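You operate a simulated robot arm through the tools that you are given. There is no shell and no other tool.

The job below is to be done with a simulated robot arm. You get a single attempt, and the scene is never put back.

JOB
Dry the glass cup with the black rim on hot air.
Fine: stand it in the dryer, push the grey slider off the air slots, run the fan till the drops are gone, switch off; leave the cup there and the slots open.

The check looks at the end state, three seconds after you hand in, the way a careful person would. Anything else that was tipped, shoved, dropped, spilled or broken makes it a failure.

ROBOT AND FRAMES
A 7-joint arm with a two-finger parallel gripper, fixed in place. Base frame: the origin is at the foot of the arm, x ahead of it, y to its left, z up. Units: cm, rad, N and s.
With the tool pointing down near the work surface it reaches from about 24 to 62 cm from the base axis. Its first joint turns from -1.152 to 1.152 rad. Payload 2.6 kg.
Tool frame: the origin (TCP) lies between the finger pads and is the grasp point; the fingertips stand 3 cm ahead of it; z points along the fingers, y is the line along which they close. The gripper opens to 9.4 cm. The fingers are 2.8 cm wide and 1 cm thick; the gripper's body (5 by 9.6 cm) begins 5.5 cm behind the TCP.
Orientation is that of the tool frame in the base frame, as a unit quaternion [w, x, y, z]. With the fingers straight down and closing along the base's y, the tool's x points along the base's -x, its y along +y and its z along -z.

CONTROLS
- The arm moves only by the tool move_arm. Its argument "increments" is one flat list of numbers, 7 for each row, row after row: the shift along the base's x, y, z in units of 100 mm (1.0 is 100 mm), then the turn, a rotation vector about the base's x, y, z in units of 90 degrees (1.0 is 90 degrees), then the gripper command, from -1 (fully open) to 1 (shut), values between in proportion. In form: [x, y, z, wx, wy, wz, jaw, x, y, z, wx, wy, wz, jaw, ...]. A call has 1 to 20 rows; each row is the pose to reach, as a shift and turn from the pose commanded when the call began. A call with a number of a shift or a turn outside -1 to 1 is refused whole. Rows are played at 5 a second. More than 5 cm and 0.15 rad between two rows, or a gripper value outside its range, and nothing of the call is played. A pose out of reach is approached as far as the arm can. The call stops where the force on the tool passes 40 N (or 10 N more than at its start, if that is more) or the arm is blocked; 0.2 s more then pass. The fingers move at their own pace (about 7.2 cm/s each) and stop on an object; they squeeze with about 41 N. The grip force told is the motor's: it shows also when the fingers shut on nothing. Time passes only in rows, and 0.2 s behind the last, so rows that repeat a pose let the fingers close. The reply holds the time, the measured pose of the TCP, the force on the tool along the base axes, the opening and the grip force, in the units named above and with some noise, with the torque about the TCP (base axes, N m) and any sound that the robot's microphone picked up, and new pictures: "show" is both (left out), scene, wrist or none.
- Cameras (640 x 400 px; columns grow to the right, rows downward): "scene" is fixed at [3.77, 42.86, 57.36]; the picture's right is [-0.77, -0.64, 0.00], its down [-0.32, 0.38, -0.87] and it looks along [0.56, -0.67, -0.49] (base axes); focal length 345 px, centre (320, 200). "wrist" rides on the gripper at [7.6, 1.4, -10.3] in the tool frame; the picture's right is [-0.18, 0.98, 0.00], its down [-0.75, -0.14, -0.64] and it looks along [-0.63, -0.12, 0.77] (tool axes); focal length 243 px, centre (320, 200). There is no depth. A picture from a camera that has moved, and an enlarged one, comes with that camera's place and axes in the base frame and with its lens.
- enlarge(camera, box): a new picture of the part [left, top, right, bottom] of that camera's present view, enlarged. No time passes.
- sign_off(): hands the job in; it is judged then, once.

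Nothing tells you positions but the pictures and the camera data. Unless the task says otherwise, let go and move clear before handing in.

The tools are called after "Request:" as name(argument=value, ...) on one line, values as JSON. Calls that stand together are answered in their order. move_arm: Moves the arm, as the interface text tells. Its arguments: {"type":"object","properties":{"increments":{"type":"array"},"show":{"type":"string","enum":["both","scene","wrist","none"]}},"required":["increments"]} The other tools are called the same way: enlarge (camera, box) takes an enlarged picture of a part of a camera's view; sign_off () hands the job in.

At the start:

```text
time_s: 0.0
position: [31.32, -12.23, 34.32]
tool_rot: [0.0, 0.0, 1.0, 0.0]
ft_force: [0.1, -1.1, 0.6]
wrist_torque: [0.01, 0.0, 0.0]
grip_width: 9.39
grasp_force: 0.1
```

scene: 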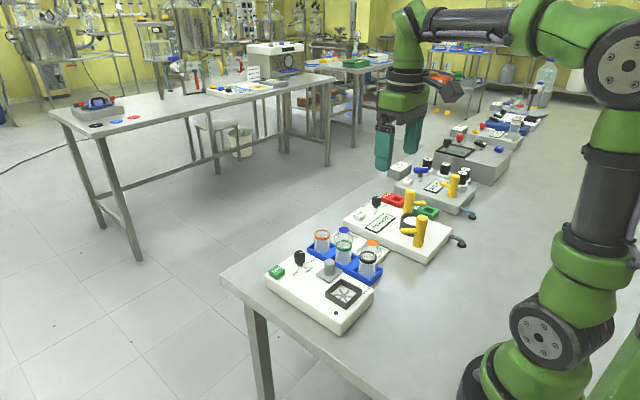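
wrist: 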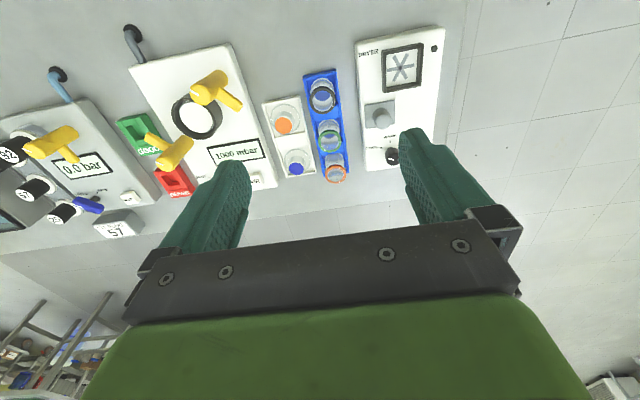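

I see a white dryer box with a dark slotted square, a grey slider, a green part and a black knob, and next to it a blue rack with three glass cups (orange, green and black rims). I will first look at these up close before moving.

Request:
enlarge(camera="scene", box=[250, 210, 410, 340])

Request:
enlarge(camera="wrist", box=[250, 20, 470, 200])

```text
3.08 times, centred on (330, 275) of scene
camera zoom: at [3.77, 42.86, 57.36], right [-0.77, -0.64, 0.0], down [-0.32, 0.38, -0.87], along [0.56, -0.67, -0.49], focal length 1061 px, centre (289, -31)
```

zoom: 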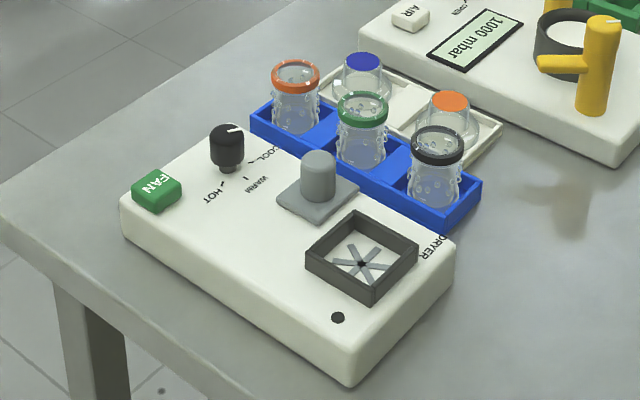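

```text
2.22 times, centred on (360, 110) of wrist
camera zoom: at [23.82, -10.79, 44.67], right [0.18, 0.98, 0.0], down [0.75, -0.14, 0.64], along [0.63, -0.12, -0.77], focal length 539 px, centre (231, 400)
```

zoom: 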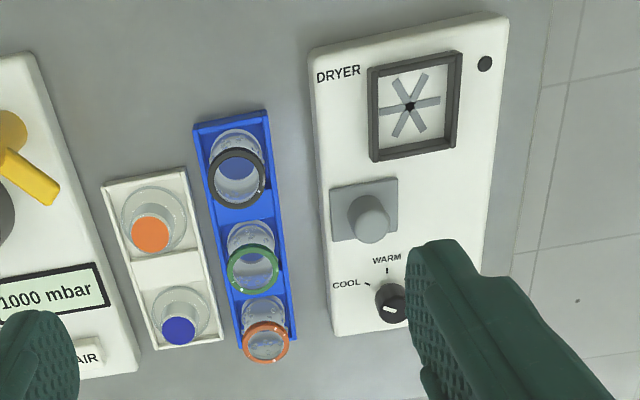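

The dryer top seems to be at about z = 5, with the framed nest centred near (33.7, -0.8), the slider plate near (40, -4), and the black-rim cup at about (35.6, -12.7) with its rim near z = 6.8. I will bring the wrist camera closer to see the dryer in detail.

Request:
move_arm(increments=[-0.15, 0.2, -0.3, 0, 0, 0, -1, -0.3, 0.4, -0.6, 0, 0, 0, -1, -0.45, 0.6, -0.9, 0, 0, 0, -1, -0.45, 0.6, -0.9, 0, 0, 0, -1], show="both")

```text
time_s: 1.0
position: [26.93, -6.5, 25.4]
tool_rot: [0.0, 0.0, 1.0, 0.0]
ft_force: [0.5, 0.2, 0.3]
wrist_torque: [0.0, 0.01, 0.0]
grip_width: 9.42
grasp_force: 0.0
camera wrist: at [19.31, -4.99, 35.76], right [0.18, 0.98, 0.0], down [0.75, -0.14, 0.64], along [0.63, -0.12, -0.77], focal length 243 px, centre (320, 200)
```

scene: 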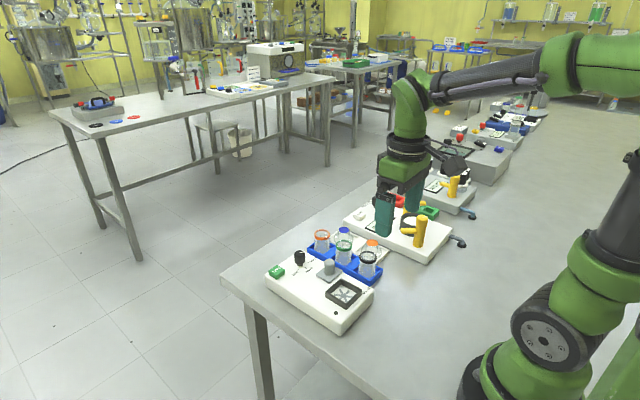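
wrist: 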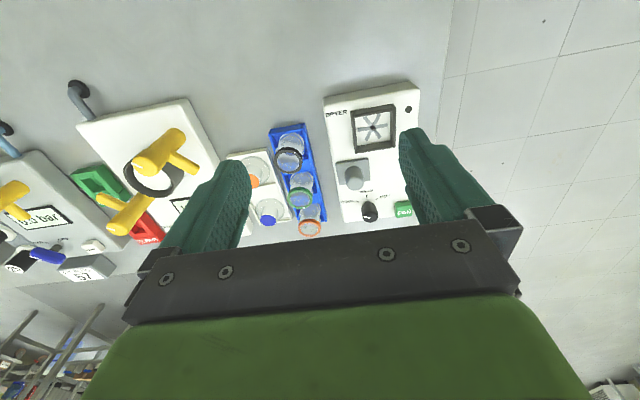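

Request:
enlarge(camera="wrist", box=[310, 75, 430, 150])

Request:
enlarge(camera="wrist", box=[310, 145, 430, 235])

Request:
enlarge(camera="wrist", box=[225, 115, 345, 245])

Request:
enlarge(camera="scene", box=[300, 225, 400, 315])

```text
5.33 times, centred on (370, 112) of wrist
camera zoom: at [19.31, -4.99, 35.76], right [0.18, 0.98, 0.0], down [0.75, -0.14, 0.64], along [0.63, -0.12, -0.77], focal length 1294 px, centre (53, 667)
```

zoom: 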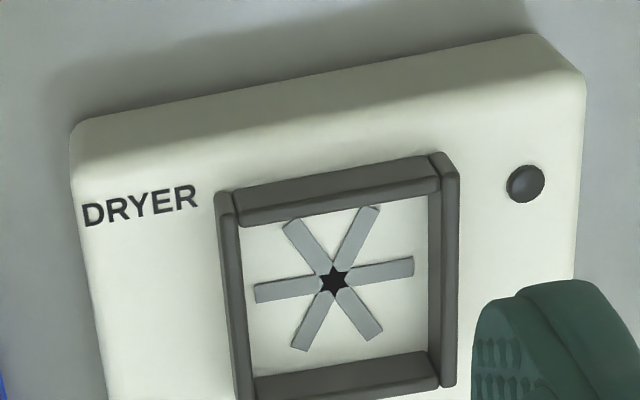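

```text
4.44 times, centred on (370, 190) of wrist
camera zoom: at [19.31, -4.99, 35.76], right [0.18, 0.98, 0.0], down [0.75, -0.14, 0.64], along [0.63, -0.12, -0.77], focal length 1078 px, centre (98, 244)
```

zoom: 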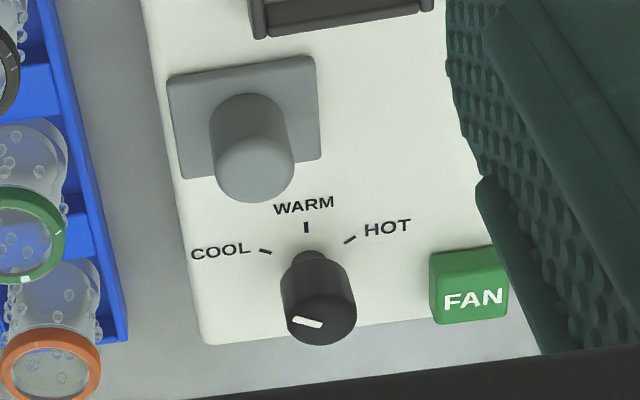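

```text
3.08 times, centred on (285, 180) of wrist
camera zoom: at [19.31, -4.99, 35.76], right [0.18, 0.98, 0.0], down [0.75, -0.14, 0.64], along [0.63, -0.12, -0.77], focal length 746 px, centre (428, 262)
```

zoom: 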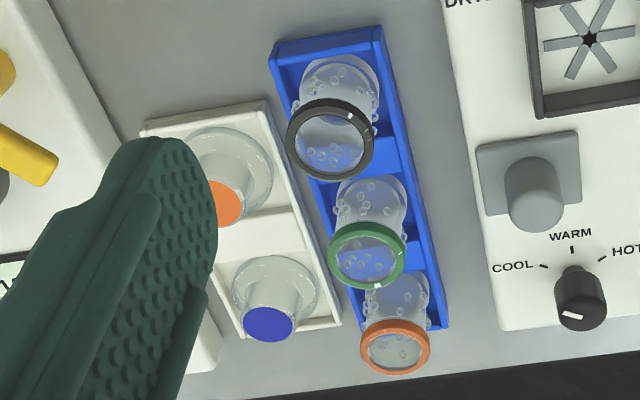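

```text
4.44 times, centred on (350, 270) of scene
camera zoom: at [3.76, 42.86, 57.36], right [-0.77, -0.64, 0.0], down [-0.32, 0.38, -0.87], along [0.56, -0.67, -0.49], focal length 1532 px, centre (187, -111)
```

zoom: 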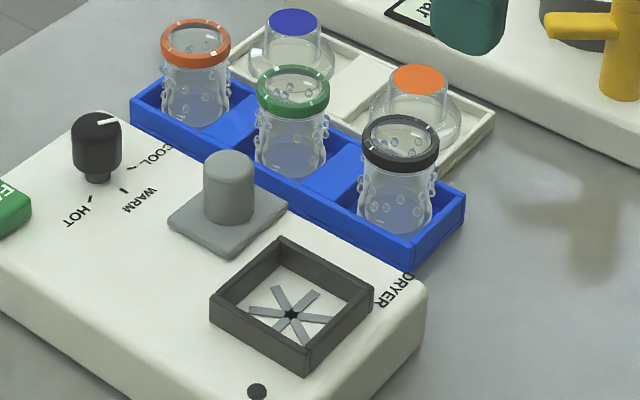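

The cup belongs in the dark square nest (centre about (33.6, -0.75)). The slider plate lies at x 37.7–41.8, y -6.2 to -1.5 with a post on it, and the knob at about (47, -2.2) points to COOL. I will first turn the knob to HOT, so I am moving over it to look closer.

Request:
move_arm(increments=[0.4, 0.1, -0.1, 0, 0, 0, -1, 0.7, 0.2, -0.2, 0, 0, 0, -1, 1.0, 0.2, -0.3, 0, 0, 0, -1], show="none")

Request:
move_arm(increments=[0.4, 0.1, -0.2, 0, 0, 0, -1, 0.8, 0.2, -0.4, 0, 0, 0, -1, 1.0, 0.2, -0.5, 0, 0, 0, -1, 1.0, 0.2, -0.5, 0, 0, 0, -1], show="both")

```text
time_s: 1.8
position: [36.78, -4.48, 22.36]
tool_rot: [0.0, 0.0, 1.0, 0.0]
ft_force: [0.4, -0.1, -0.5]
wrist_torque: [0.0, 0.03, 0.0]
grip_width: 9.4
grasp_force: 0.0
```

```text
time_s: 2.8
position: [46.85, -2.65, 17.13]
tool_rot: [0.001, 0.0, 1.0, 0.0]
ft_force: [0.3, -0.2, 0.5]
wrist_torque: [0.03, -0.03, 0.02]
grip_width: 9.41
grasp_force: 0.1
camera wrist: at [39.31, -1.21, 27.5], right [0.18, 0.98, 0.0], down [0.75, -0.14, 0.64], along [0.63, -0.12, -0.77], focal length 243 px, centre (320, 200)
```

scene: 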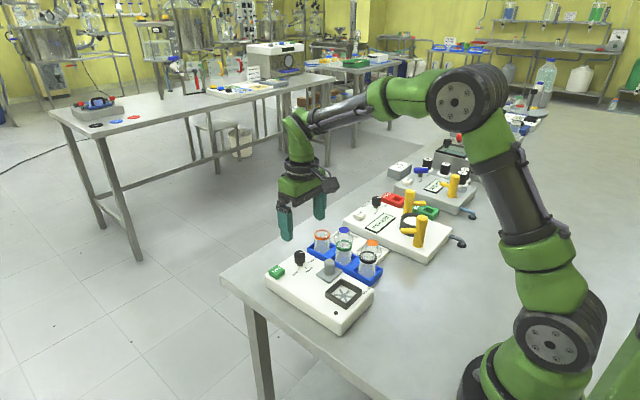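
wrist: 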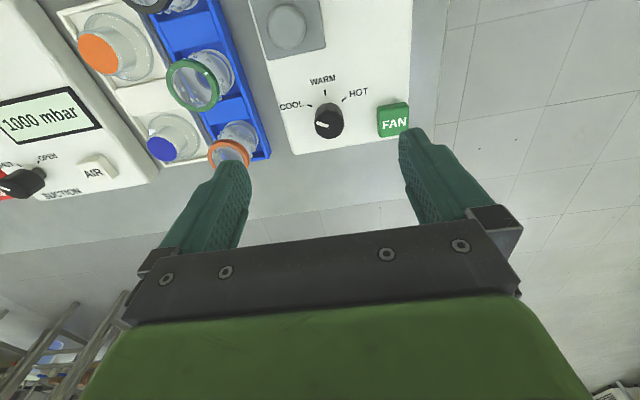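

The knob is clearly visible just below the TCP with its white mark toward COOL. I will hold still briefly to see whether the measured pose settles, and enlarge the knob.

Request:
move_arm(increments=[0, 0, 0, 0, 0, 0, -0.2, 0, 0, 0, 0, 0, 0, -0.2, 0, 0, 0, 0, 0, 0, -0.2], show="wrist")

Request:
enlarge(camera="wrist", box=[250, 50, 430, 160])

Request:
enlarge(camera="wrist", box=[130, 0, 330, 125])

```text
time_s: 3.6
position: [46.77, -2.62, 17.11]
tool_rot: [0.0, 0.0, 1.0, 0.001]
ft_force: [-1.1, -0.7, -0.4]
wrist_torque: [-0.01, 0.02, -0.01]
grip_width: 5.61
grasp_force: 0.0
camera wrist: at [39.27, -1.22, 27.52], right [0.18, 0.98, 0.0], down [0.75, -0.14, 0.64], along [0.63, -0.12, -0.77], focal length 243 px, centre (320, 200)
```

wrist: 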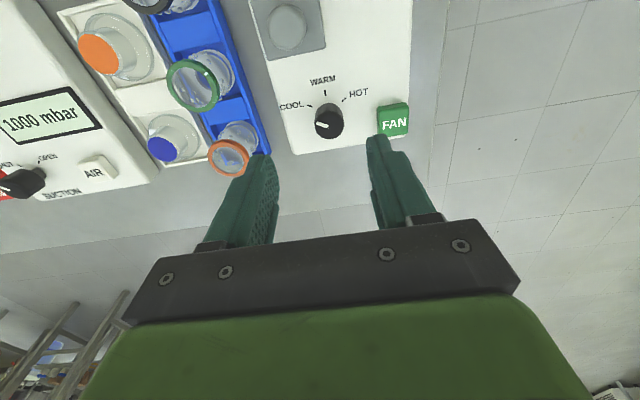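

```text
3.56 times, centred on (340, 105) of wrist
camera zoom: at [39.27, -1.22, 27.52], right [0.18, 0.98, 0.0], down [0.75, -0.14, 0.64], along [0.63, -0.12, -0.77], focal length 863 px, centre (249, 538)
```

zoom: 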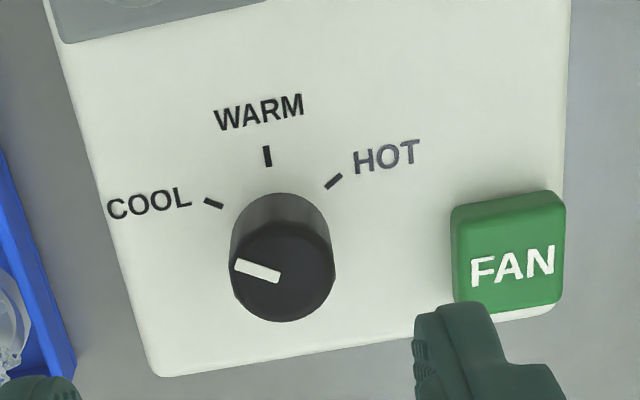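

```text
3.20 times, centred on (230, 62) of wrist
camera zoom: at [39.27, -1.22, 27.52], right [0.18, 0.98, 0.0], down [0.75, -0.14, 0.64], along [0.63, -0.12, -0.77], focal length 776 px, centre (608, 640)
```

zoom: 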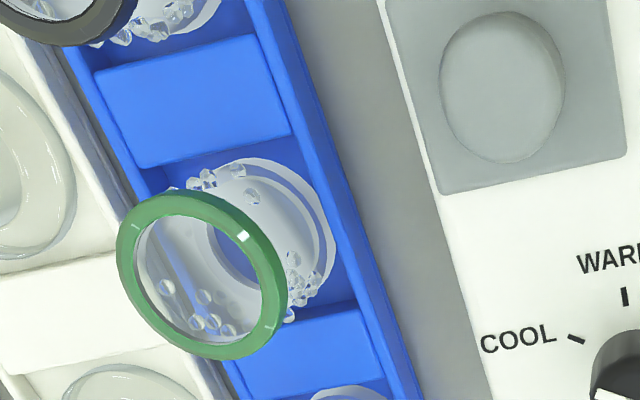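

The knob axis comes out near (47.45, -1.97) with its top at z ≈ 8, pointing to COOL, and HOT is roughly 120° clockwise seen from above. I will centre over it and pre-rotate the gripper by +60°, so that a -120° turn ends at a comfortable wrist angle.

Request:
move_arm(increments=[0.02, 0.02, 0, 0, 0, 0.083, -0.2, 0.04, 0.04, 0, 0, 0, 0.166, -0.2, 0.06, 0.065, 0, 0, 0, 0.25, -0.2, 0.06, 0.065, 0, 0, 0, 0.333, -0.2, 0.06, 0.065, 0, 0, 0, 0.416, -0.2, 0.06, 0.065, 0, 0, 0, 0.5, -0.2, 0.06, 0.065, 0, 0, 0, 0.583, -0.2, 0.06, 0.065, 0, 0, 0, 0.667, -0.2, 0.06, 0.065, 0, 0, 0, 0.667, -0.2], show="both")

```text
time_s: 5.6
position: [47.49, -1.68, 17.18]
tool_rot: [-0.001, -0.501, 0.866, 0.0]
ft_force: [-0.1, 0.3, 0.3]
wrist_torque: [-0.03, 0.0, -0.02]
grip_width: 5.62
grasp_force: 0.2
camera wrist: at [42.56, -7.42, 27.61], right [-0.76, 0.65, 0.0], down [0.5, 0.58, 0.64], along [0.42, 0.49, -0.77], focal length 243 px, centre (320, 200)
```

scene: 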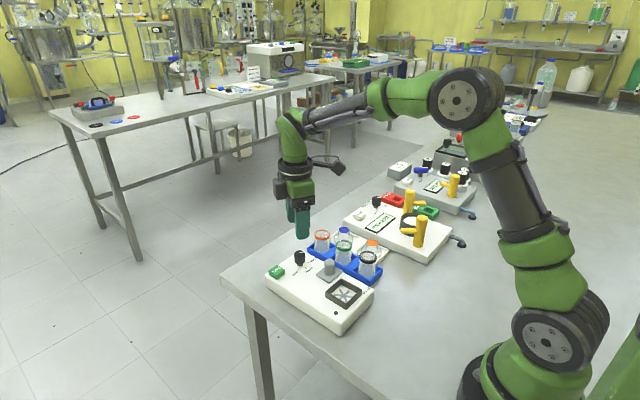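
wrist: 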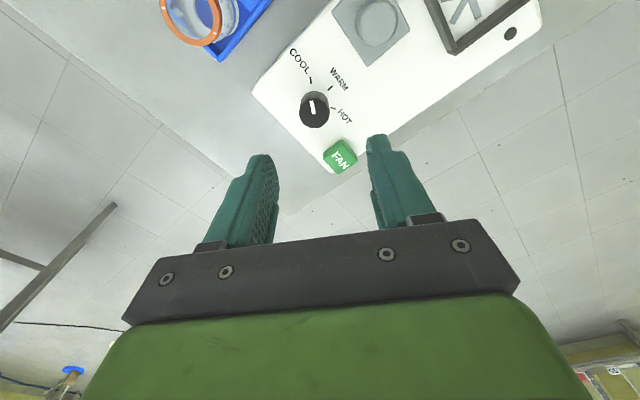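

Request:
enlarge(camera="wrist", box=[260, 40, 400, 180])

```text
2.86 times, centred on (330, 110) of wrist
camera zoom: at [42.56, -7.42, 27.61], right [-0.76, 0.65, 0.0], down [0.5, 0.58, 0.64], along [0.42, 0.49, -0.77], focal length 693 px, centre (291, 457)
```

zoom: 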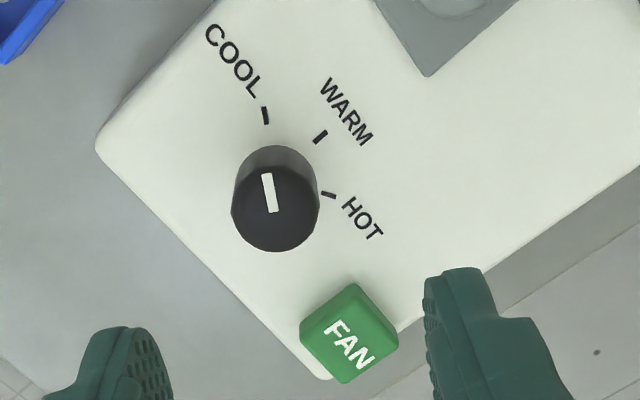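

The knob appears slightly to the -y side of the tool axis. I will shift about -0.45 cm in y and lower to z ≈ 12, keeping the fingertips above the knob, then check again.

Request:
move_arm(increments=[0, -0.045, -0.2, 0, 0, 0, -0.2, 0, -0.045, -0.4, 0, 0, 0, -0.2, 0, -0.045, -0.5, 0, 0, 0, -0.2, 0, -0.045, -0.5, 0, 0, 0, -0.2, 0, -0.045, -0.5, 0, 0, 0, -0.2], show="both")

Request:
enlarge(camera="wrist", box=[220, 80, 420, 230])

Request:
enlarge(camera="scene", box=[250, 170, 370, 290])

```text
time_s: 6.8
position: [47.43, -1.99, 12.29]
tool_rot: [0.0, -0.5, 0.866, 0.0]
ft_force: [-0.5, -0.1, 0.6]
wrist_torque: [0.02, 0.0, 0.03]
grip_width: 5.64
grasp_force: 0.0
camera wrist: at [42.44, -7.87, 22.66], right [-0.76, 0.65, 0.0], down [0.5, 0.58, 0.64], along [0.42, 0.49, -0.77], focal length 243 px, centre (320, 200)
```

scene: 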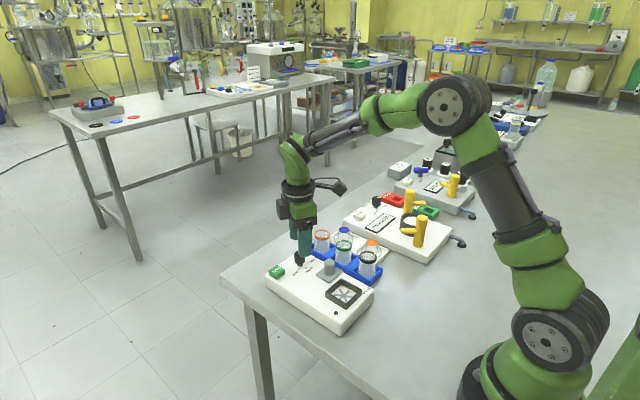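
wrist: 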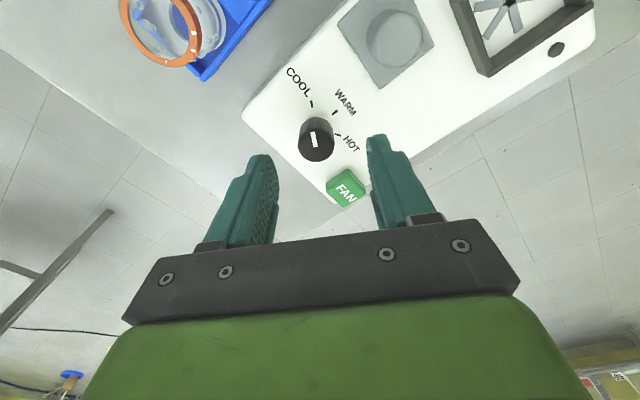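

```text
2.67 times, centred on (320, 155) of wrist
camera zoom: at [42.44, -7.87, 22.66], right [-0.76, 0.65, 0.0], down [0.5, 0.58, 0.64], along [0.42, 0.49, -0.77], focal length 647 px, centre (320, 320)
```

zoom: 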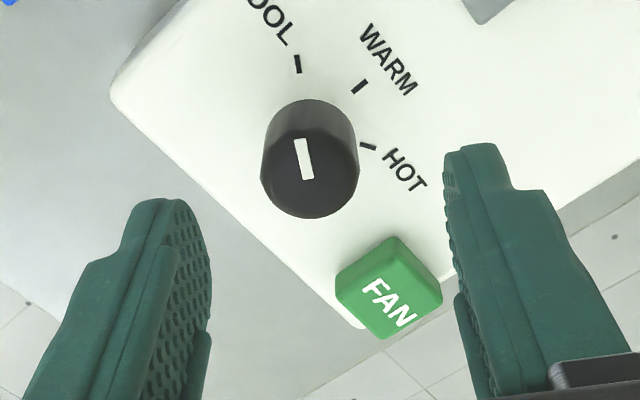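

```text
3.33 times, centred on (310, 230) of scene
camera zoom: at [3.77, 42.86, 57.36], right [-0.77, -0.64, 0.0], down [-0.32, 0.38, -0.87], along [0.56, -0.67, -0.49], focal length 1149 px, centre (353, 100)
```

zoom: 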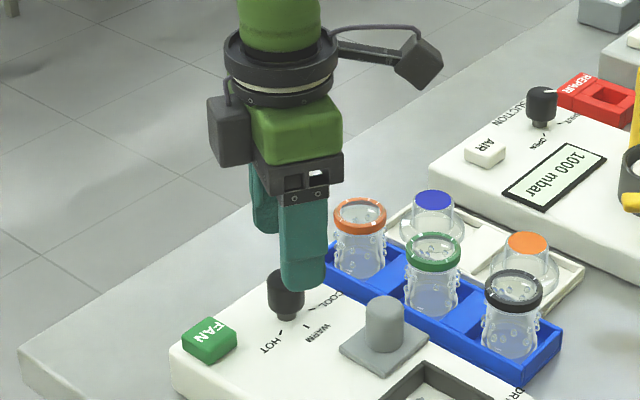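

The knob top centre is about 0.25 cm off toward the left finger. I will correct that, lower around the knob (fingertips at about z = 5.7, above the deck), and then close on it.

Request:
move_arm(increments=[0.02, -0.017, 0, 0, 0, 0, -0.2, 0.02, -0.017, -0.12, 0, 0, 0, -0.2, 0.02, -0.017, -0.24, 0, 0, 0, -0.2, 0.02, -0.017, -0.35, 0, 0, 0, -0.2, 0.02, -0.017, -0.35, 0, 0, 0, -0.2], show="both")

Request:
enlarge(camera="wrist", box=[220, 100, 420, 250])

Request:
enlarge(camera="scene", box=[250, 200, 350, 300])

```text
time_s: 8.0
position: [47.7, -2.07, 8.59]
tool_rot: [0.0, -0.5, 0.866, 0.0]
ft_force: [0.4, 0.1, 0.3]
wrist_torque: [-0.03, 0.01, 0.01]
grip_width: 5.65
grasp_force: 0.1
camera wrist: at [42.62, -8.06, 18.99], right [-0.76, 0.65, 0.0], down [0.5, 0.58, 0.64], along [0.42, 0.49, -0.77], focal length 243 px, centre (320, 200)
```

scene: 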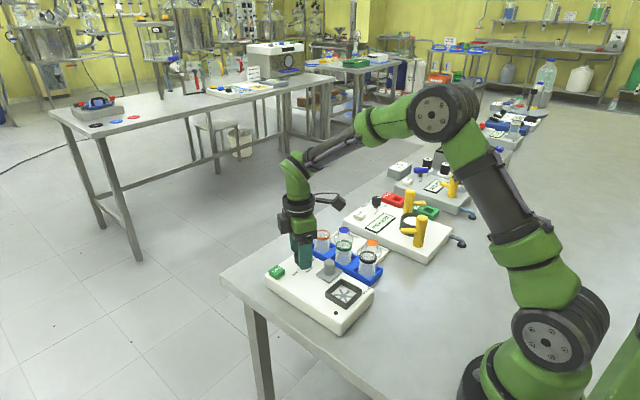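
wrist: 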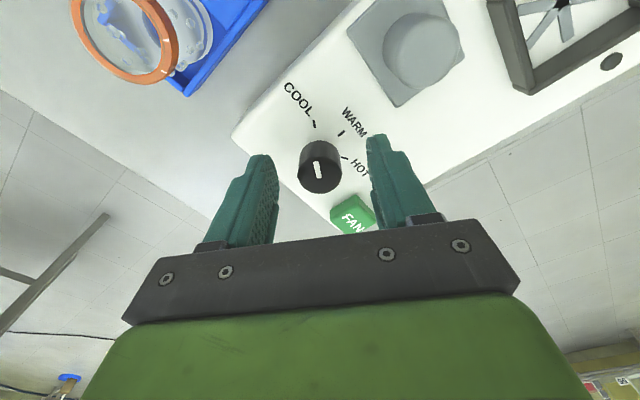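

```text
2.67 times, centred on (320, 175) of wrist
camera zoom: at [42.62, -8.06, 18.99], right [-0.76, 0.65, 0.0], down [0.5, 0.58, 0.64], along [0.42, 0.49, -0.77], focal length 647 px, centre (320, 267)
```

zoom: 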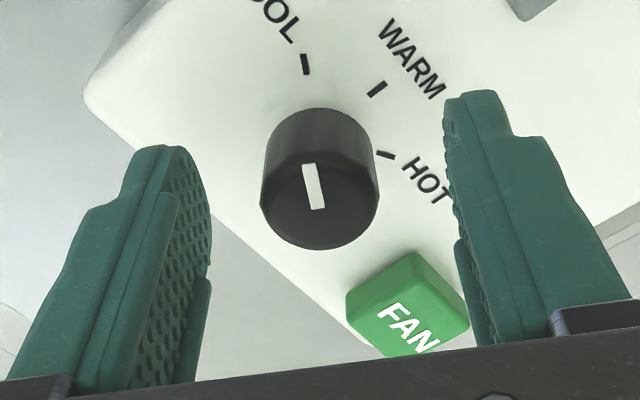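

```text
4.00 times, centred on (300, 250) of scene
camera zoom: at [3.77, 42.86, 57.36], right [-0.77, -0.64, 0.0], down [-0.32, 0.38, -0.87], along [0.56, -0.67, -0.49], focal length 1379 px, centre (400, 0)
```

zoom: 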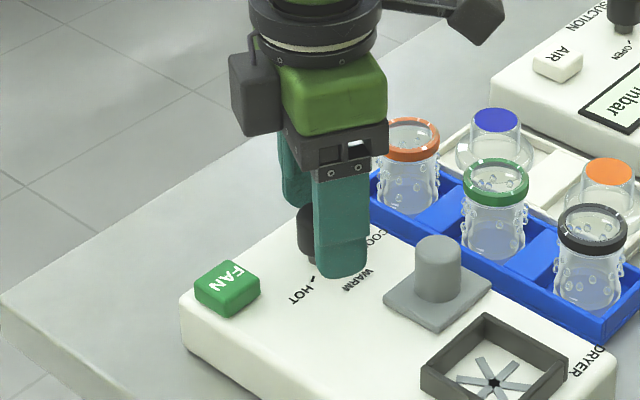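

The knob now sits centred between the fingers and the fingertips are just above the deck. I will close on it.

Request:
move_arm(increments=[0, 0, 0, 0, 0, 0, 1, 0, 0, 0, 0, 0, 0, 1, 0, 0, 0, 0, 0, 0, 1], show="wrist")

```text
time_s: 8.8
position: [47.65, -2.17, 8.56]
tool_rot: [0.0, -0.5, 0.866, -0.001]
ft_force: [7.1, -1.9, -7.2]
wrist_torque: [-0.14, -0.2, -0.03]
grip_width: 2.5
grasp_force: 44.7
camera wrist: at [42.65, -8.09, 19.0], right [-0.76, 0.65, 0.0], down [0.5, 0.58, 0.64], along [0.42, 0.49, -0.77], focal length 243 px, centre (320, 200)
```

wrist: 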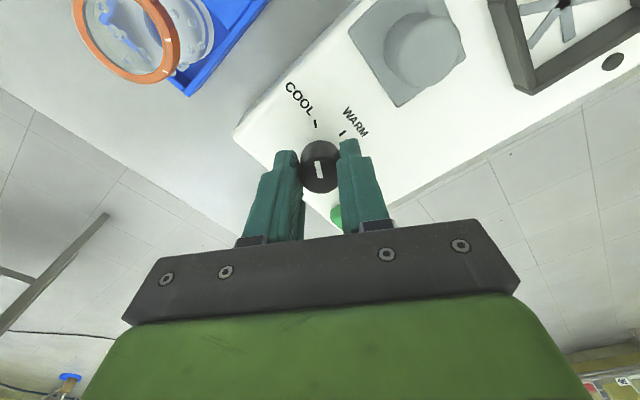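

The knob is held (2.5 cm wide). I will now turn it clockwise by 60° first and check.

Request:
move_arm(increments=[0.005, -0.003, 0, 0, 0, -0.083, 1, 0.005, -0.003, 0, 0, 0, -0.166, 1, 0.005, -0.003, 0, 0, 0, -0.25, 1, 0.005, -0.003, 0, 0, 0, -0.333, 1, 0.005, -0.003, 0, 0, 0, -0.416, 1, 0.005, -0.003, 0, 0, 0, -0.5, 1, 0.005, -0.003, 0, 0, 0, -0.583, 1, 0.005, -0.003, 0, 0, 0, -0.667, 1, 0.005, -0.003, 0, 0, 0, -0.667, 1], show="wrist")

```text
time_s: 10.8
position: [47.61, -2.1, 8.65]
tool_rot: [-0.003, 0.001, 1.0, 0.001]
ft_force: [-11.9, 15.7, -13.9]
wrist_torque: [0.4, 0.75, 0.03]
grip_width: 2.53
grasp_force: 44.3
camera wrist: at [40.05, -0.6, 19.08], right [0.19, 0.98, 0.0], down [0.76, -0.15, 0.64], along [0.63, -0.12, -0.77], focal length 243 px, centre (320, 200)
```

wrist: 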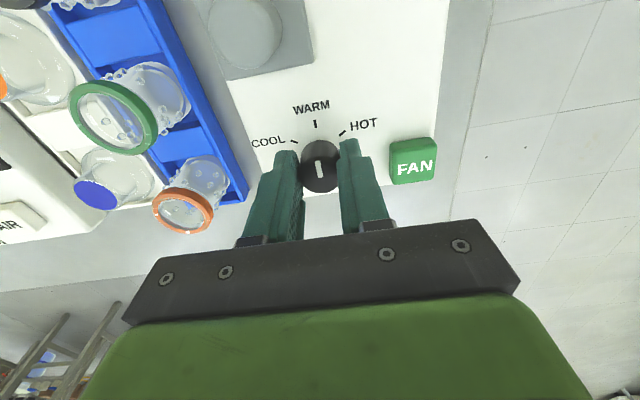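

The knob has followed to WARM, but side forces are building (knob pushes the tool toward -x, +y). I will shift slightly to relieve this before continuing.

Request:
move_arm(increments=[-0.01, 0.01, 0.005, 0, 0, 0, 1, -0.01, 0.01, 0.005, 0, 0, 0, 1], show="none")

```text
time_s: 11.4
position: [47.54, -1.87, 8.68]
tool_rot: [-0.001, -0.002, 1.0, 0.002]
ft_force: [-0.5, 17.1, -25.1]
wrist_torque: [0.36, 0.5, 0.03]
grip_width: 2.5
grasp_force: 45.5
```

Request:
move_arm(increments=[0, 0.012, -0.012, 0, 0, 0, 1, 0, 0.012, -0.012, 0, 0, 0, 1], show="none")

```text
time_s: 12.0
position: [47.52, -1.95, 8.73]
tool_rot: [-0.001, 0.001, 1.0, 0.001]
ft_force: [-7.5, 11.6, -13.8]
wrist_torque: [0.41, 0.83, 0.05]
grip_width: 2.53
grasp_force: 45.5
```

Forces are moderate now. I will continue the turn by another 60° clockwise to HOT.

Request:
move_arm(increments=[0, 0, -0.005, 0, 0, -0.083, 1, 0, 0, -0.005, 0, 0, -0.166, 1, 0, 0, -0.01, 0, 0, -0.25, 1, 0, 0, -0.01, 0, 0, -0.333, 1, 0, 0, -0.01, 0, 0, -0.416, 1, 0, 0, -0.01, 0, 0, -0.5, 1, 0, 0, -0.01, 0, 0, -0.583, 1, 0, 0, -0.01, 0, 0, -0.667, 1, 0, 0, -0.01, 0, 0, -0.667, 1], show="wrist")

Request:
enlarge(camera="wrist", box=[240, 90, 400, 210])

```text
time_s: 14.0
position: [47.71, -1.83, 8.63]
tool_rot: [-0.002, 0.5, 0.866, 0.001]
ft_force: [-10.7, 18.5, 10.5]
wrist_torque: [0.65, 0.52, 0.29]
grip_width: 2.53
grasp_force: 44.9
camera wrist: at [45.17, 5.46, 19.07], right [0.94, 0.33, 0.0], down [0.25, -0.73, 0.64], along [0.21, -0.6, -0.77], focal length 243 px, centre (320, 200)
```

wrist: 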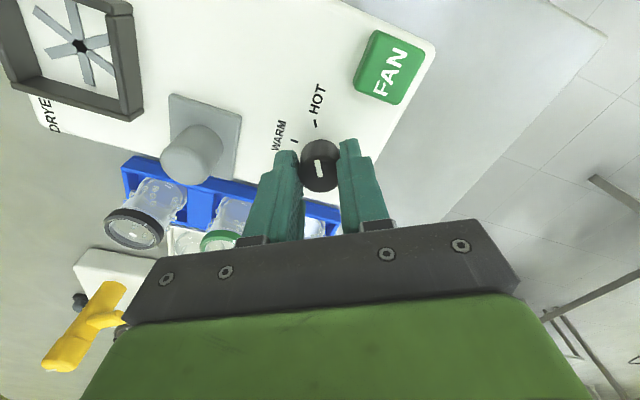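

```text
3.33 times, centred on (320, 150) of wrist
camera zoom: at [45.17, 5.46, 19.07], right [0.94, 0.33, 0.0], down [0.25, -0.73, 0.64], along [0.21, -0.6, -0.77], focal length 809 px, centre (320, 367)
```

zoom: 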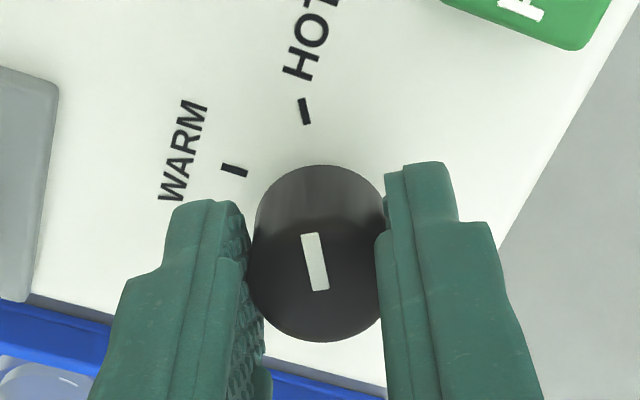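

The white mark now points to the HOT tick. I will open the fingers and rise straight up.

Request:
move_arm(increments=[0, 0, 0, 0, 0, 0, -0.2, 0, 0, 0, 0, 0, 0, -0.2, 0, 0, 0, 0, 0, 0, -0.2, 0, 0, 0.2, 0, 0, 0, -0.2, 0, 0, 0.5, 0, 0, 0, -0.2, 0, 0, 0.9, 0, 0, 0, -0.2, 0, 0, 0.9, 0, 0, 0, -0.2], show="both")

Request:
enlarge(camera="wrist", box=[220, 20, 420, 170])

Request:
enlarge(camera="scene", box=[250, 220, 390, 340])

```text
time_s: 15.6
position: [47.64, -1.94, 17.48]
tool_rot: [0.0, 0.5, 0.866, 0.0]
ft_force: [0.0, 0.0, 0.7]
wrist_torque: [-0.01, 0.03, 0.01]
grip_width: 5.65
grasp_force: 0.1
camera wrist: at [45.18, 5.35, 27.76], right [0.94, 0.33, 0.0], down [0.25, -0.72, 0.64], along [0.21, -0.61, -0.77], focal length 243 px, centre (320, 200)
```

scene: 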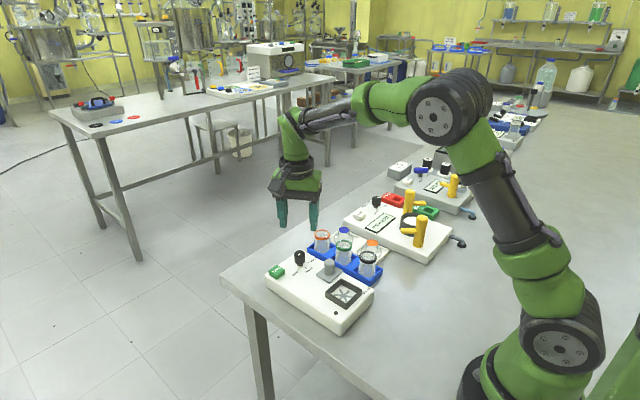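
wrist: 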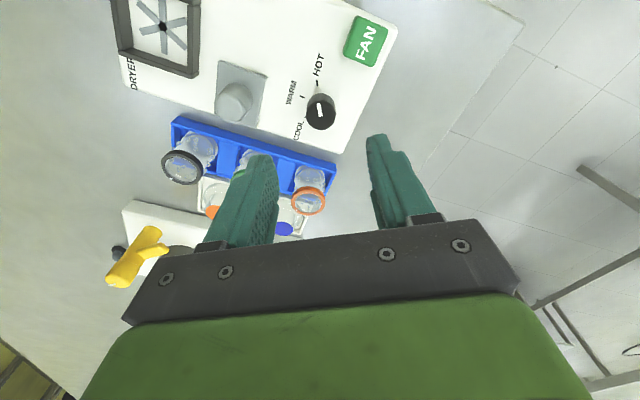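

```text
2.67 times, centred on (320, 95) of wrist
camera zoom: at [45.18, 5.35, 27.76], right [0.94, 0.33, 0.0], down [0.25, -0.72, 0.64], along [0.21, -0.61, -0.77], focal length 647 px, centre (320, 480)
```

zoom: 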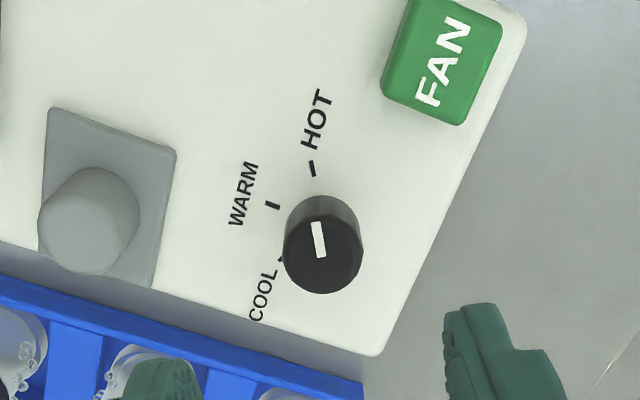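

```text
3.33 times, centred on (320, 280) of scene
camera zoom: at [3.76, 42.86, 57.36], right [-0.77, -0.64, 0.0], down [-0.32, 0.38, -0.87], along [0.56, -0.67, -0.49], focal length 1149 px, centre (320, -67)
```

zoom: 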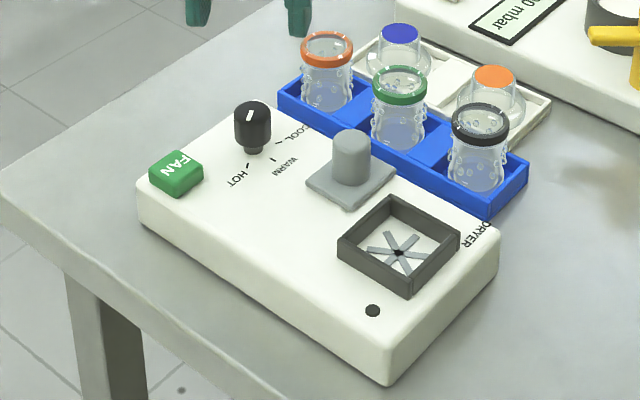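

The knob is set to HOT. Next is the slider: I will bring the gripper back to the plain orientation, closed, on the -y side of the slider post and look from there before lowering.

Request:
move_arm(increments=[-0.1, -0.07, 0, 0, 0, 0.083, -0.2, -0.2, -0.14, 0, 0, 0, 0.166, -0.2, -0.3, -0.21, 0, 0, 0, 0.25, -0.2, -0.4, -0.28, 0, 0, 0, 0.333, 1, -0.5, -0.35, 0, 0, 0, 0.416, 1, -0.6, -0.42, 0, 0, 0, 0.5, 1, -0.7, -0.49, 0, 0, 0, 0.583, 1, -0.74, -0.55, 0, 0, 0, 0.667, 1, -0.74, -0.55, 0, 0, 0, 0.667, 1], show="both")

Request:
enlarge(camera="wrist", box=[250, 0, 490, 180])

```text
time_s: 17.6
position: [40.21, -7.57, 17.69]
tool_rot: [0.0, -0.001, 1.0, 0.0]
ft_force: [0.1, 0.0, 0.0]
wrist_torque: [-0.01, -0.02, 0.02]
grip_width: 0.0
grasp_force: 33.5
camera wrist: at [32.61, -6.12, 27.99], right [0.18, 0.98, 0.0], down [0.75, -0.14, 0.64], along [0.63, -0.12, -0.77], focal length 243 px, centre (320, 200)
```

scene: 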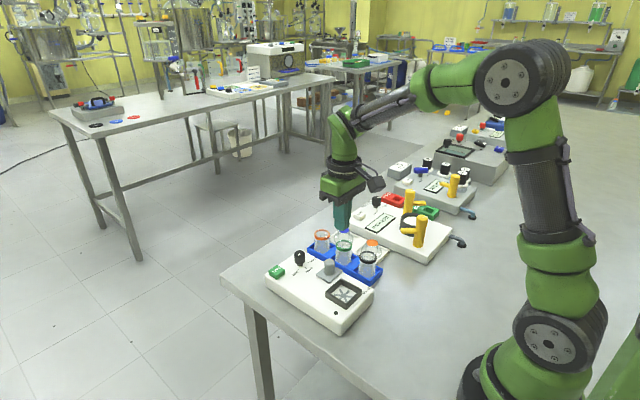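
wrist: 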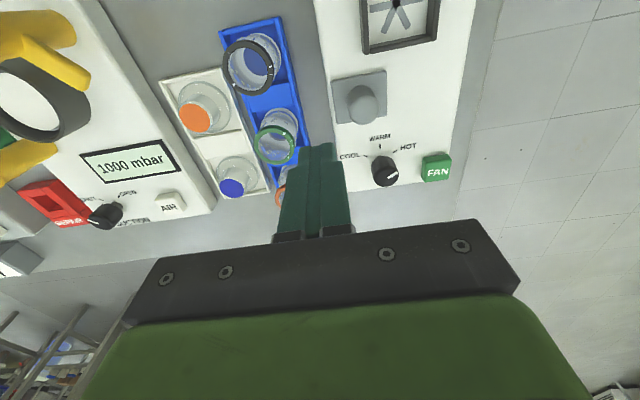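

```text
2.22 times, centred on (370, 90) of wrist
camera zoom: at [32.61, -6.12, 27.99], right [0.18, 0.98, 0.0], down [0.75, -0.14, 0.64], along [0.63, -0.12, -0.77], focal length 539 px, centre (209, 444)
```

zoom: 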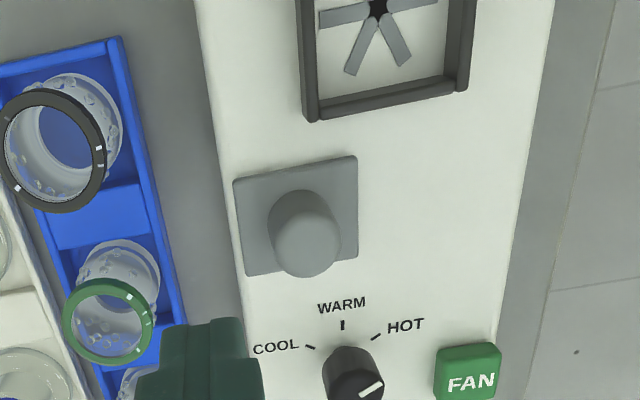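

From the wrist views the deck is really at about z = 4.15, the slider plate spans x 38.5–42.5 and y -6.2 to -1.3, and its post stands at about (40.5, -3.8) up to z ≈ 7.6. I will lower the closed fingers beside the post on its -y side.

Request:
move_arm(increments=[0.03, 0, -0.3, 0, 0, 0, 1, 0.03, 0, -0.6, 0, 0, 0, 1, 0.03, 0, -0.8, 0, 0, 0, 1, 0.03, 0, -0.9, 0, 0, 0, 1, 0.03, 0, -0.9, 0, 0, 0, 1], show="both")

Request:
enlarge(camera="scene", box=[270, 210, 390, 330])

```text
time_s: 18.8
position: [40.59, -7.52, 8.59]
tool_rot: [0.0, 0.001, 1.0, 0.0]
ft_force: [-0.1, 0.0, 0.0]
wrist_torque: [0.03, -0.02, 0.01]
grip_width: 0.0
grasp_force: 32.8
camera wrist: at [33.0, -6.05, 18.93], right [0.18, 0.98, 0.0], down [0.75, -0.14, 0.64], along [0.63, -0.12, -0.77], focal length 243 px, centre (320, 200)
```

scene: 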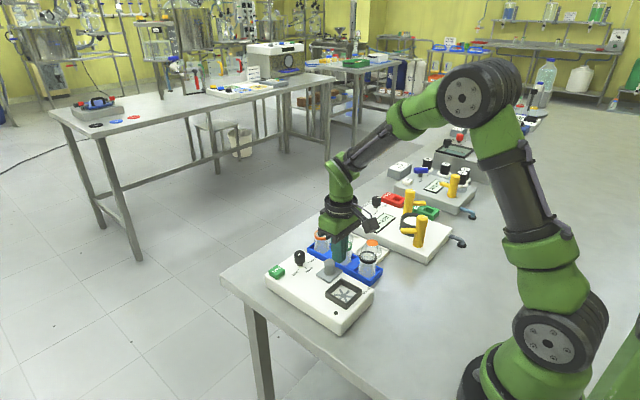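
wrist: 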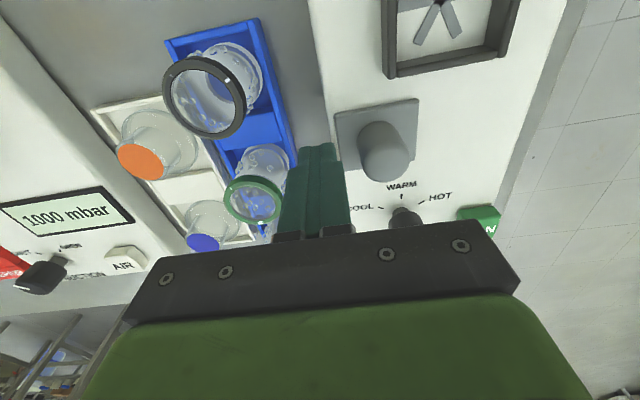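

```text
3.33 times, centred on (330, 270) of scene
camera zoom: at [3.77, 42.86, 57.36], right [-0.77, -0.64, 0.0], down [-0.32, 0.38, -0.87], along [0.56, -0.67, -0.49], focal length 1149 px, centre (287, -33)
```

zoom: 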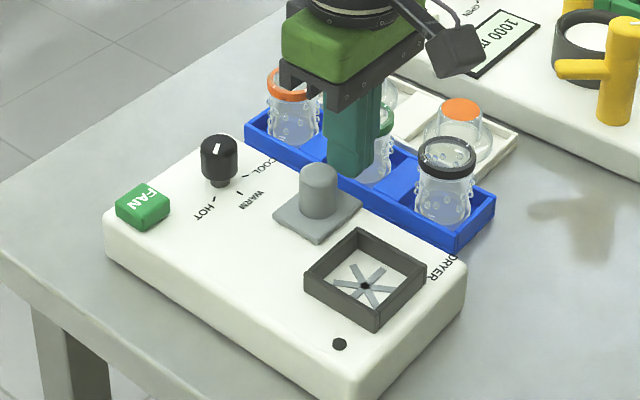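

The closed fingers stand just beside the post. I will push gently toward +y, about 2 cm past contact, and check that the plate moves.

Request:
move_arm(increments=[0, 0.06, 0, 0, 0, 0, 1, 0, 0.12, 0, 0, 0, 0, 1, 0, 0.18, 0, 0, 0, 0, 1, 0, 0.24, 0, 0, 0, 0, 1, 0, 0.3, 0, 0, 0, 0, 1, 0, 0.35, 0, 0, 0, 0, 1], show="both")

Request:
enlarge(camera="scene", box=[270, 210, 390, 330])

```text
time_s: 20.2
position: [40.51, -4.27, 8.64]
tool_rot: [0.0, 0.0, 1.0, 0.0]
ft_force: [0.2, -0.4, 0.8]
wrist_torque: [-0.02, 0.01, 0.0]
grip_width: 0.02
grasp_force: 33.3
camera wrist: at [32.95, -2.75, 19.01], right [0.18, 0.98, 0.0], down [0.75, -0.14, 0.64], along [0.63, -0.12, -0.77], focal length 243 px, centre (320, 200)
```

scene: 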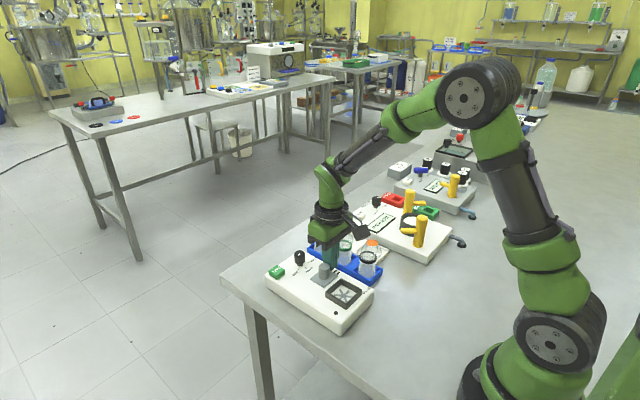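
wrist: 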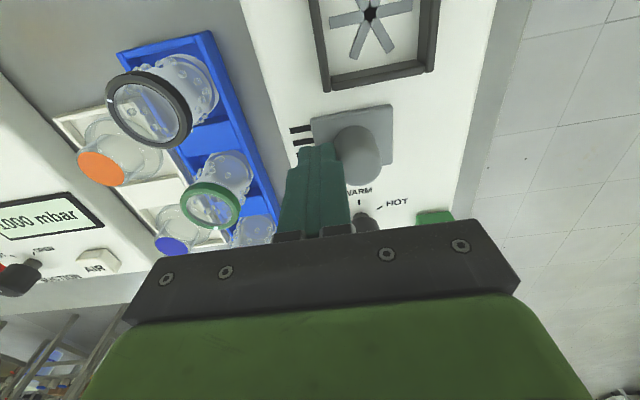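

```text
3.33 times, centred on (330, 270) of scene
camera zoom: at [3.77, 42.86, 57.36], right [-0.77, -0.64, 0.0], down [-0.32, 0.38, -0.87], along [0.56, -0.67, -0.49], focal length 1149 px, centre (287, -33)
```

zoom: 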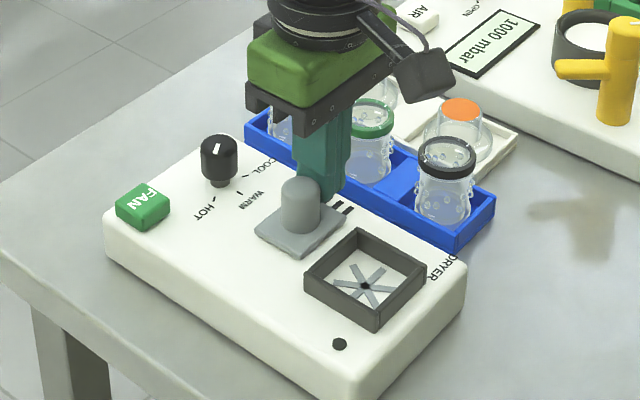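

The plate slides toward +y with little force, and black air slots are appearing where it was. I will keep pushing in small steps.

Request:
move_arm(increments=[0, 0.05, 0, 0, 0, 0, 1, 0, 0.1, 0, 0, 0, 0, 1, 0, 0.15, 0, 0, 0, 0, 1, 0, 0.2, 0, 0, 0, 0, 1, 0, 0.23, 0, 0, 0, 0, 1], show="both")

Request:
enlarge(camera="scene", box=[270, 210, 390, 330])

Request:
enlarge(camera="wrist", box=[220, 60, 440, 230])

```text
time_s: 21.4
position: [40.66, -1.71, 8.62]
tool_rot: [0.0, -0.001, 1.0, 0.0]
ft_force: [0.0, -0.8, -0.4]
wrist_torque: [0.02, 0.02, 0.0]
grip_width: 0.0
grasp_force: 33.3
camera wrist: at [33.0, -0.29, 19.02], right [0.18, 0.98, 0.0], down [0.75, -0.14, 0.64], along [0.63, -0.12, -0.77], focal length 243 px, centre (320, 200)
```

scene: 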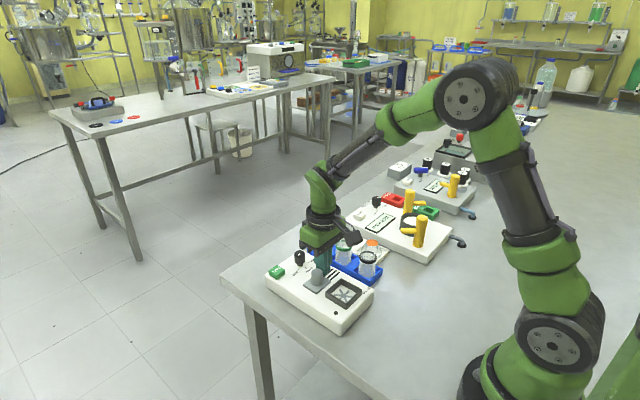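
wrist: 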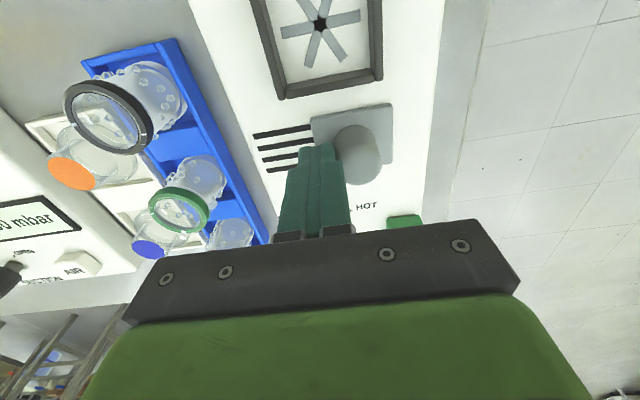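

```text
3.33 times, centred on (330, 270) of scene
camera zoom: at [3.77, 42.86, 57.36], right [-0.77, -0.64, 0.0], down [-0.32, 0.38, -0.87], along [0.56, -0.67, -0.49], focal length 1149 px, centre (287, -33)
```

zoom: 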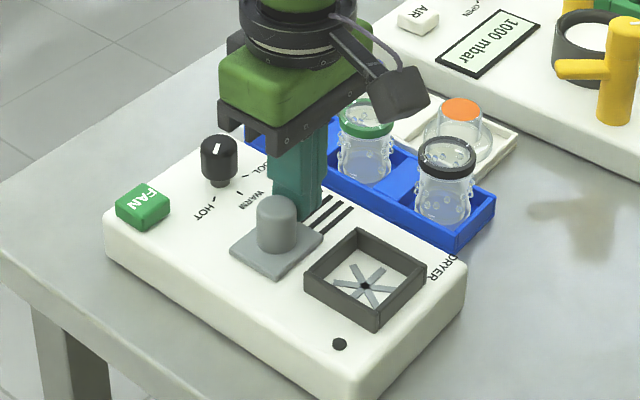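

```text
2.35 times, centred on (330, 145) of wrist
camera zoom: at [33.0, -0.29, 19.02], right [0.18, 0.98, 0.0], down [0.75, -0.14, 0.64], along [0.63, -0.12, -0.77], focal length 571 px, centre (296, 329)
```

zoom: 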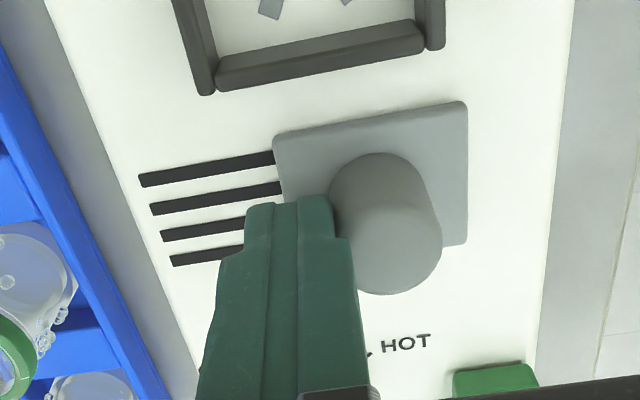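

The slots are nearly uncovered. I will push about 1.5 cm more, watching for a stop.

Request:
move_arm(increments=[0, 0.03, 0, 0, 0, 0, 1, 0, 0.06, 0, 0, 0, 0, 1, 0, 0.09, 0, 0, 0, 0, 1, 0, 0.12, 0, 0, 0, 0, 1, 0, 0.15, 0, 0, 0, 0, 1], show="both")

Request:
enlarge(camera="scene", box=[270, 210, 390, 330])

Request:
enlarge(camera="wrist", box=[200, 60, 420, 230])

```text
time_s: 22.6
position: [40.55, -0.39, 8.67]
tool_rot: [0.001, 0.0, 1.0, 0.0]
ft_force: [1.8, -5.5, 0.4]
wrist_torque: [-0.13, -0.07, -0.02]
grip_width: 0.01
grasp_force: 32.8
camera wrist: at [32.97, 1.15, 18.95], right [0.19, 0.98, 0.0], down [0.75, -0.14, 0.64], along [0.63, -0.12, -0.77], focal length 243 px, centre (320, 200)
```

scene: 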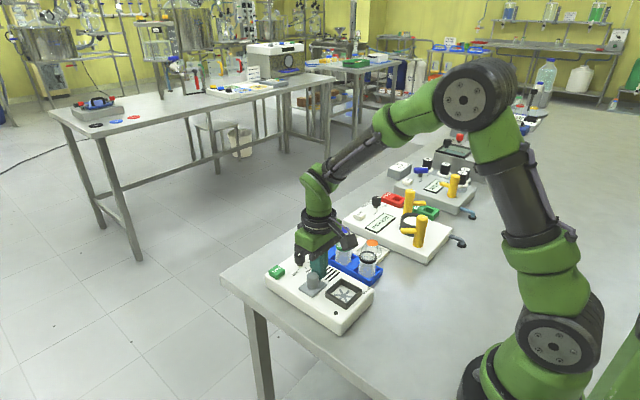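
wrist: 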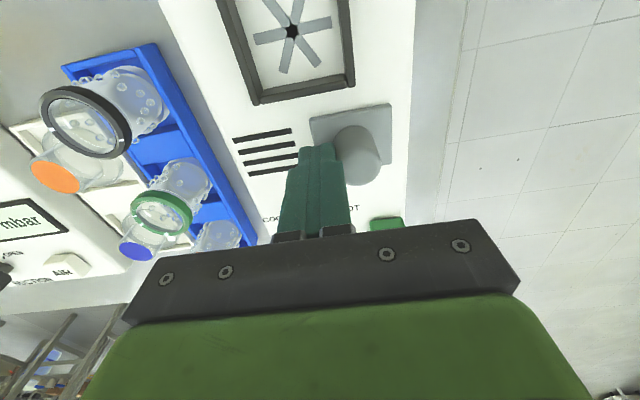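

```text
3.33 times, centred on (330, 270) of scene
camera zoom: at [3.77, 42.86, 57.36], right [-0.77, -0.64, 0.0], down [-0.32, 0.38, -0.87], along [0.56, -0.67, -0.49], focal length 1149 px, centre (287, -33)
```

zoom: 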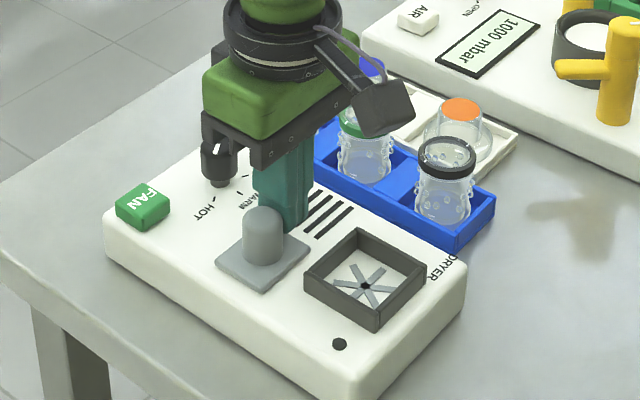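

```text
2.35 times, centred on (310, 145) of wrist
camera zoom: at [32.97, 1.15, 18.95], right [0.19, 0.98, 0.0], down [0.75, -0.14, 0.64], along [0.63, -0.12, -0.77], focal length 571 px, centre (344, 329)
```

zoom: 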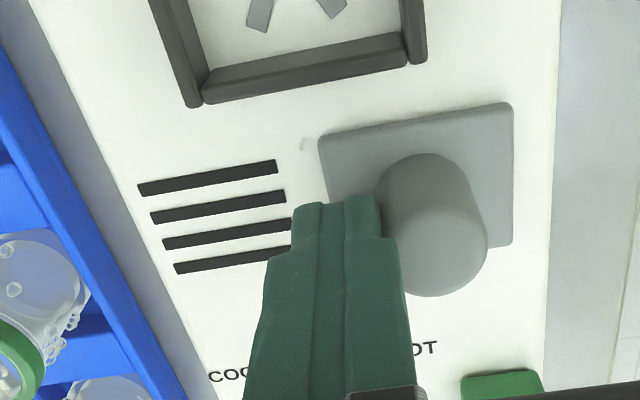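

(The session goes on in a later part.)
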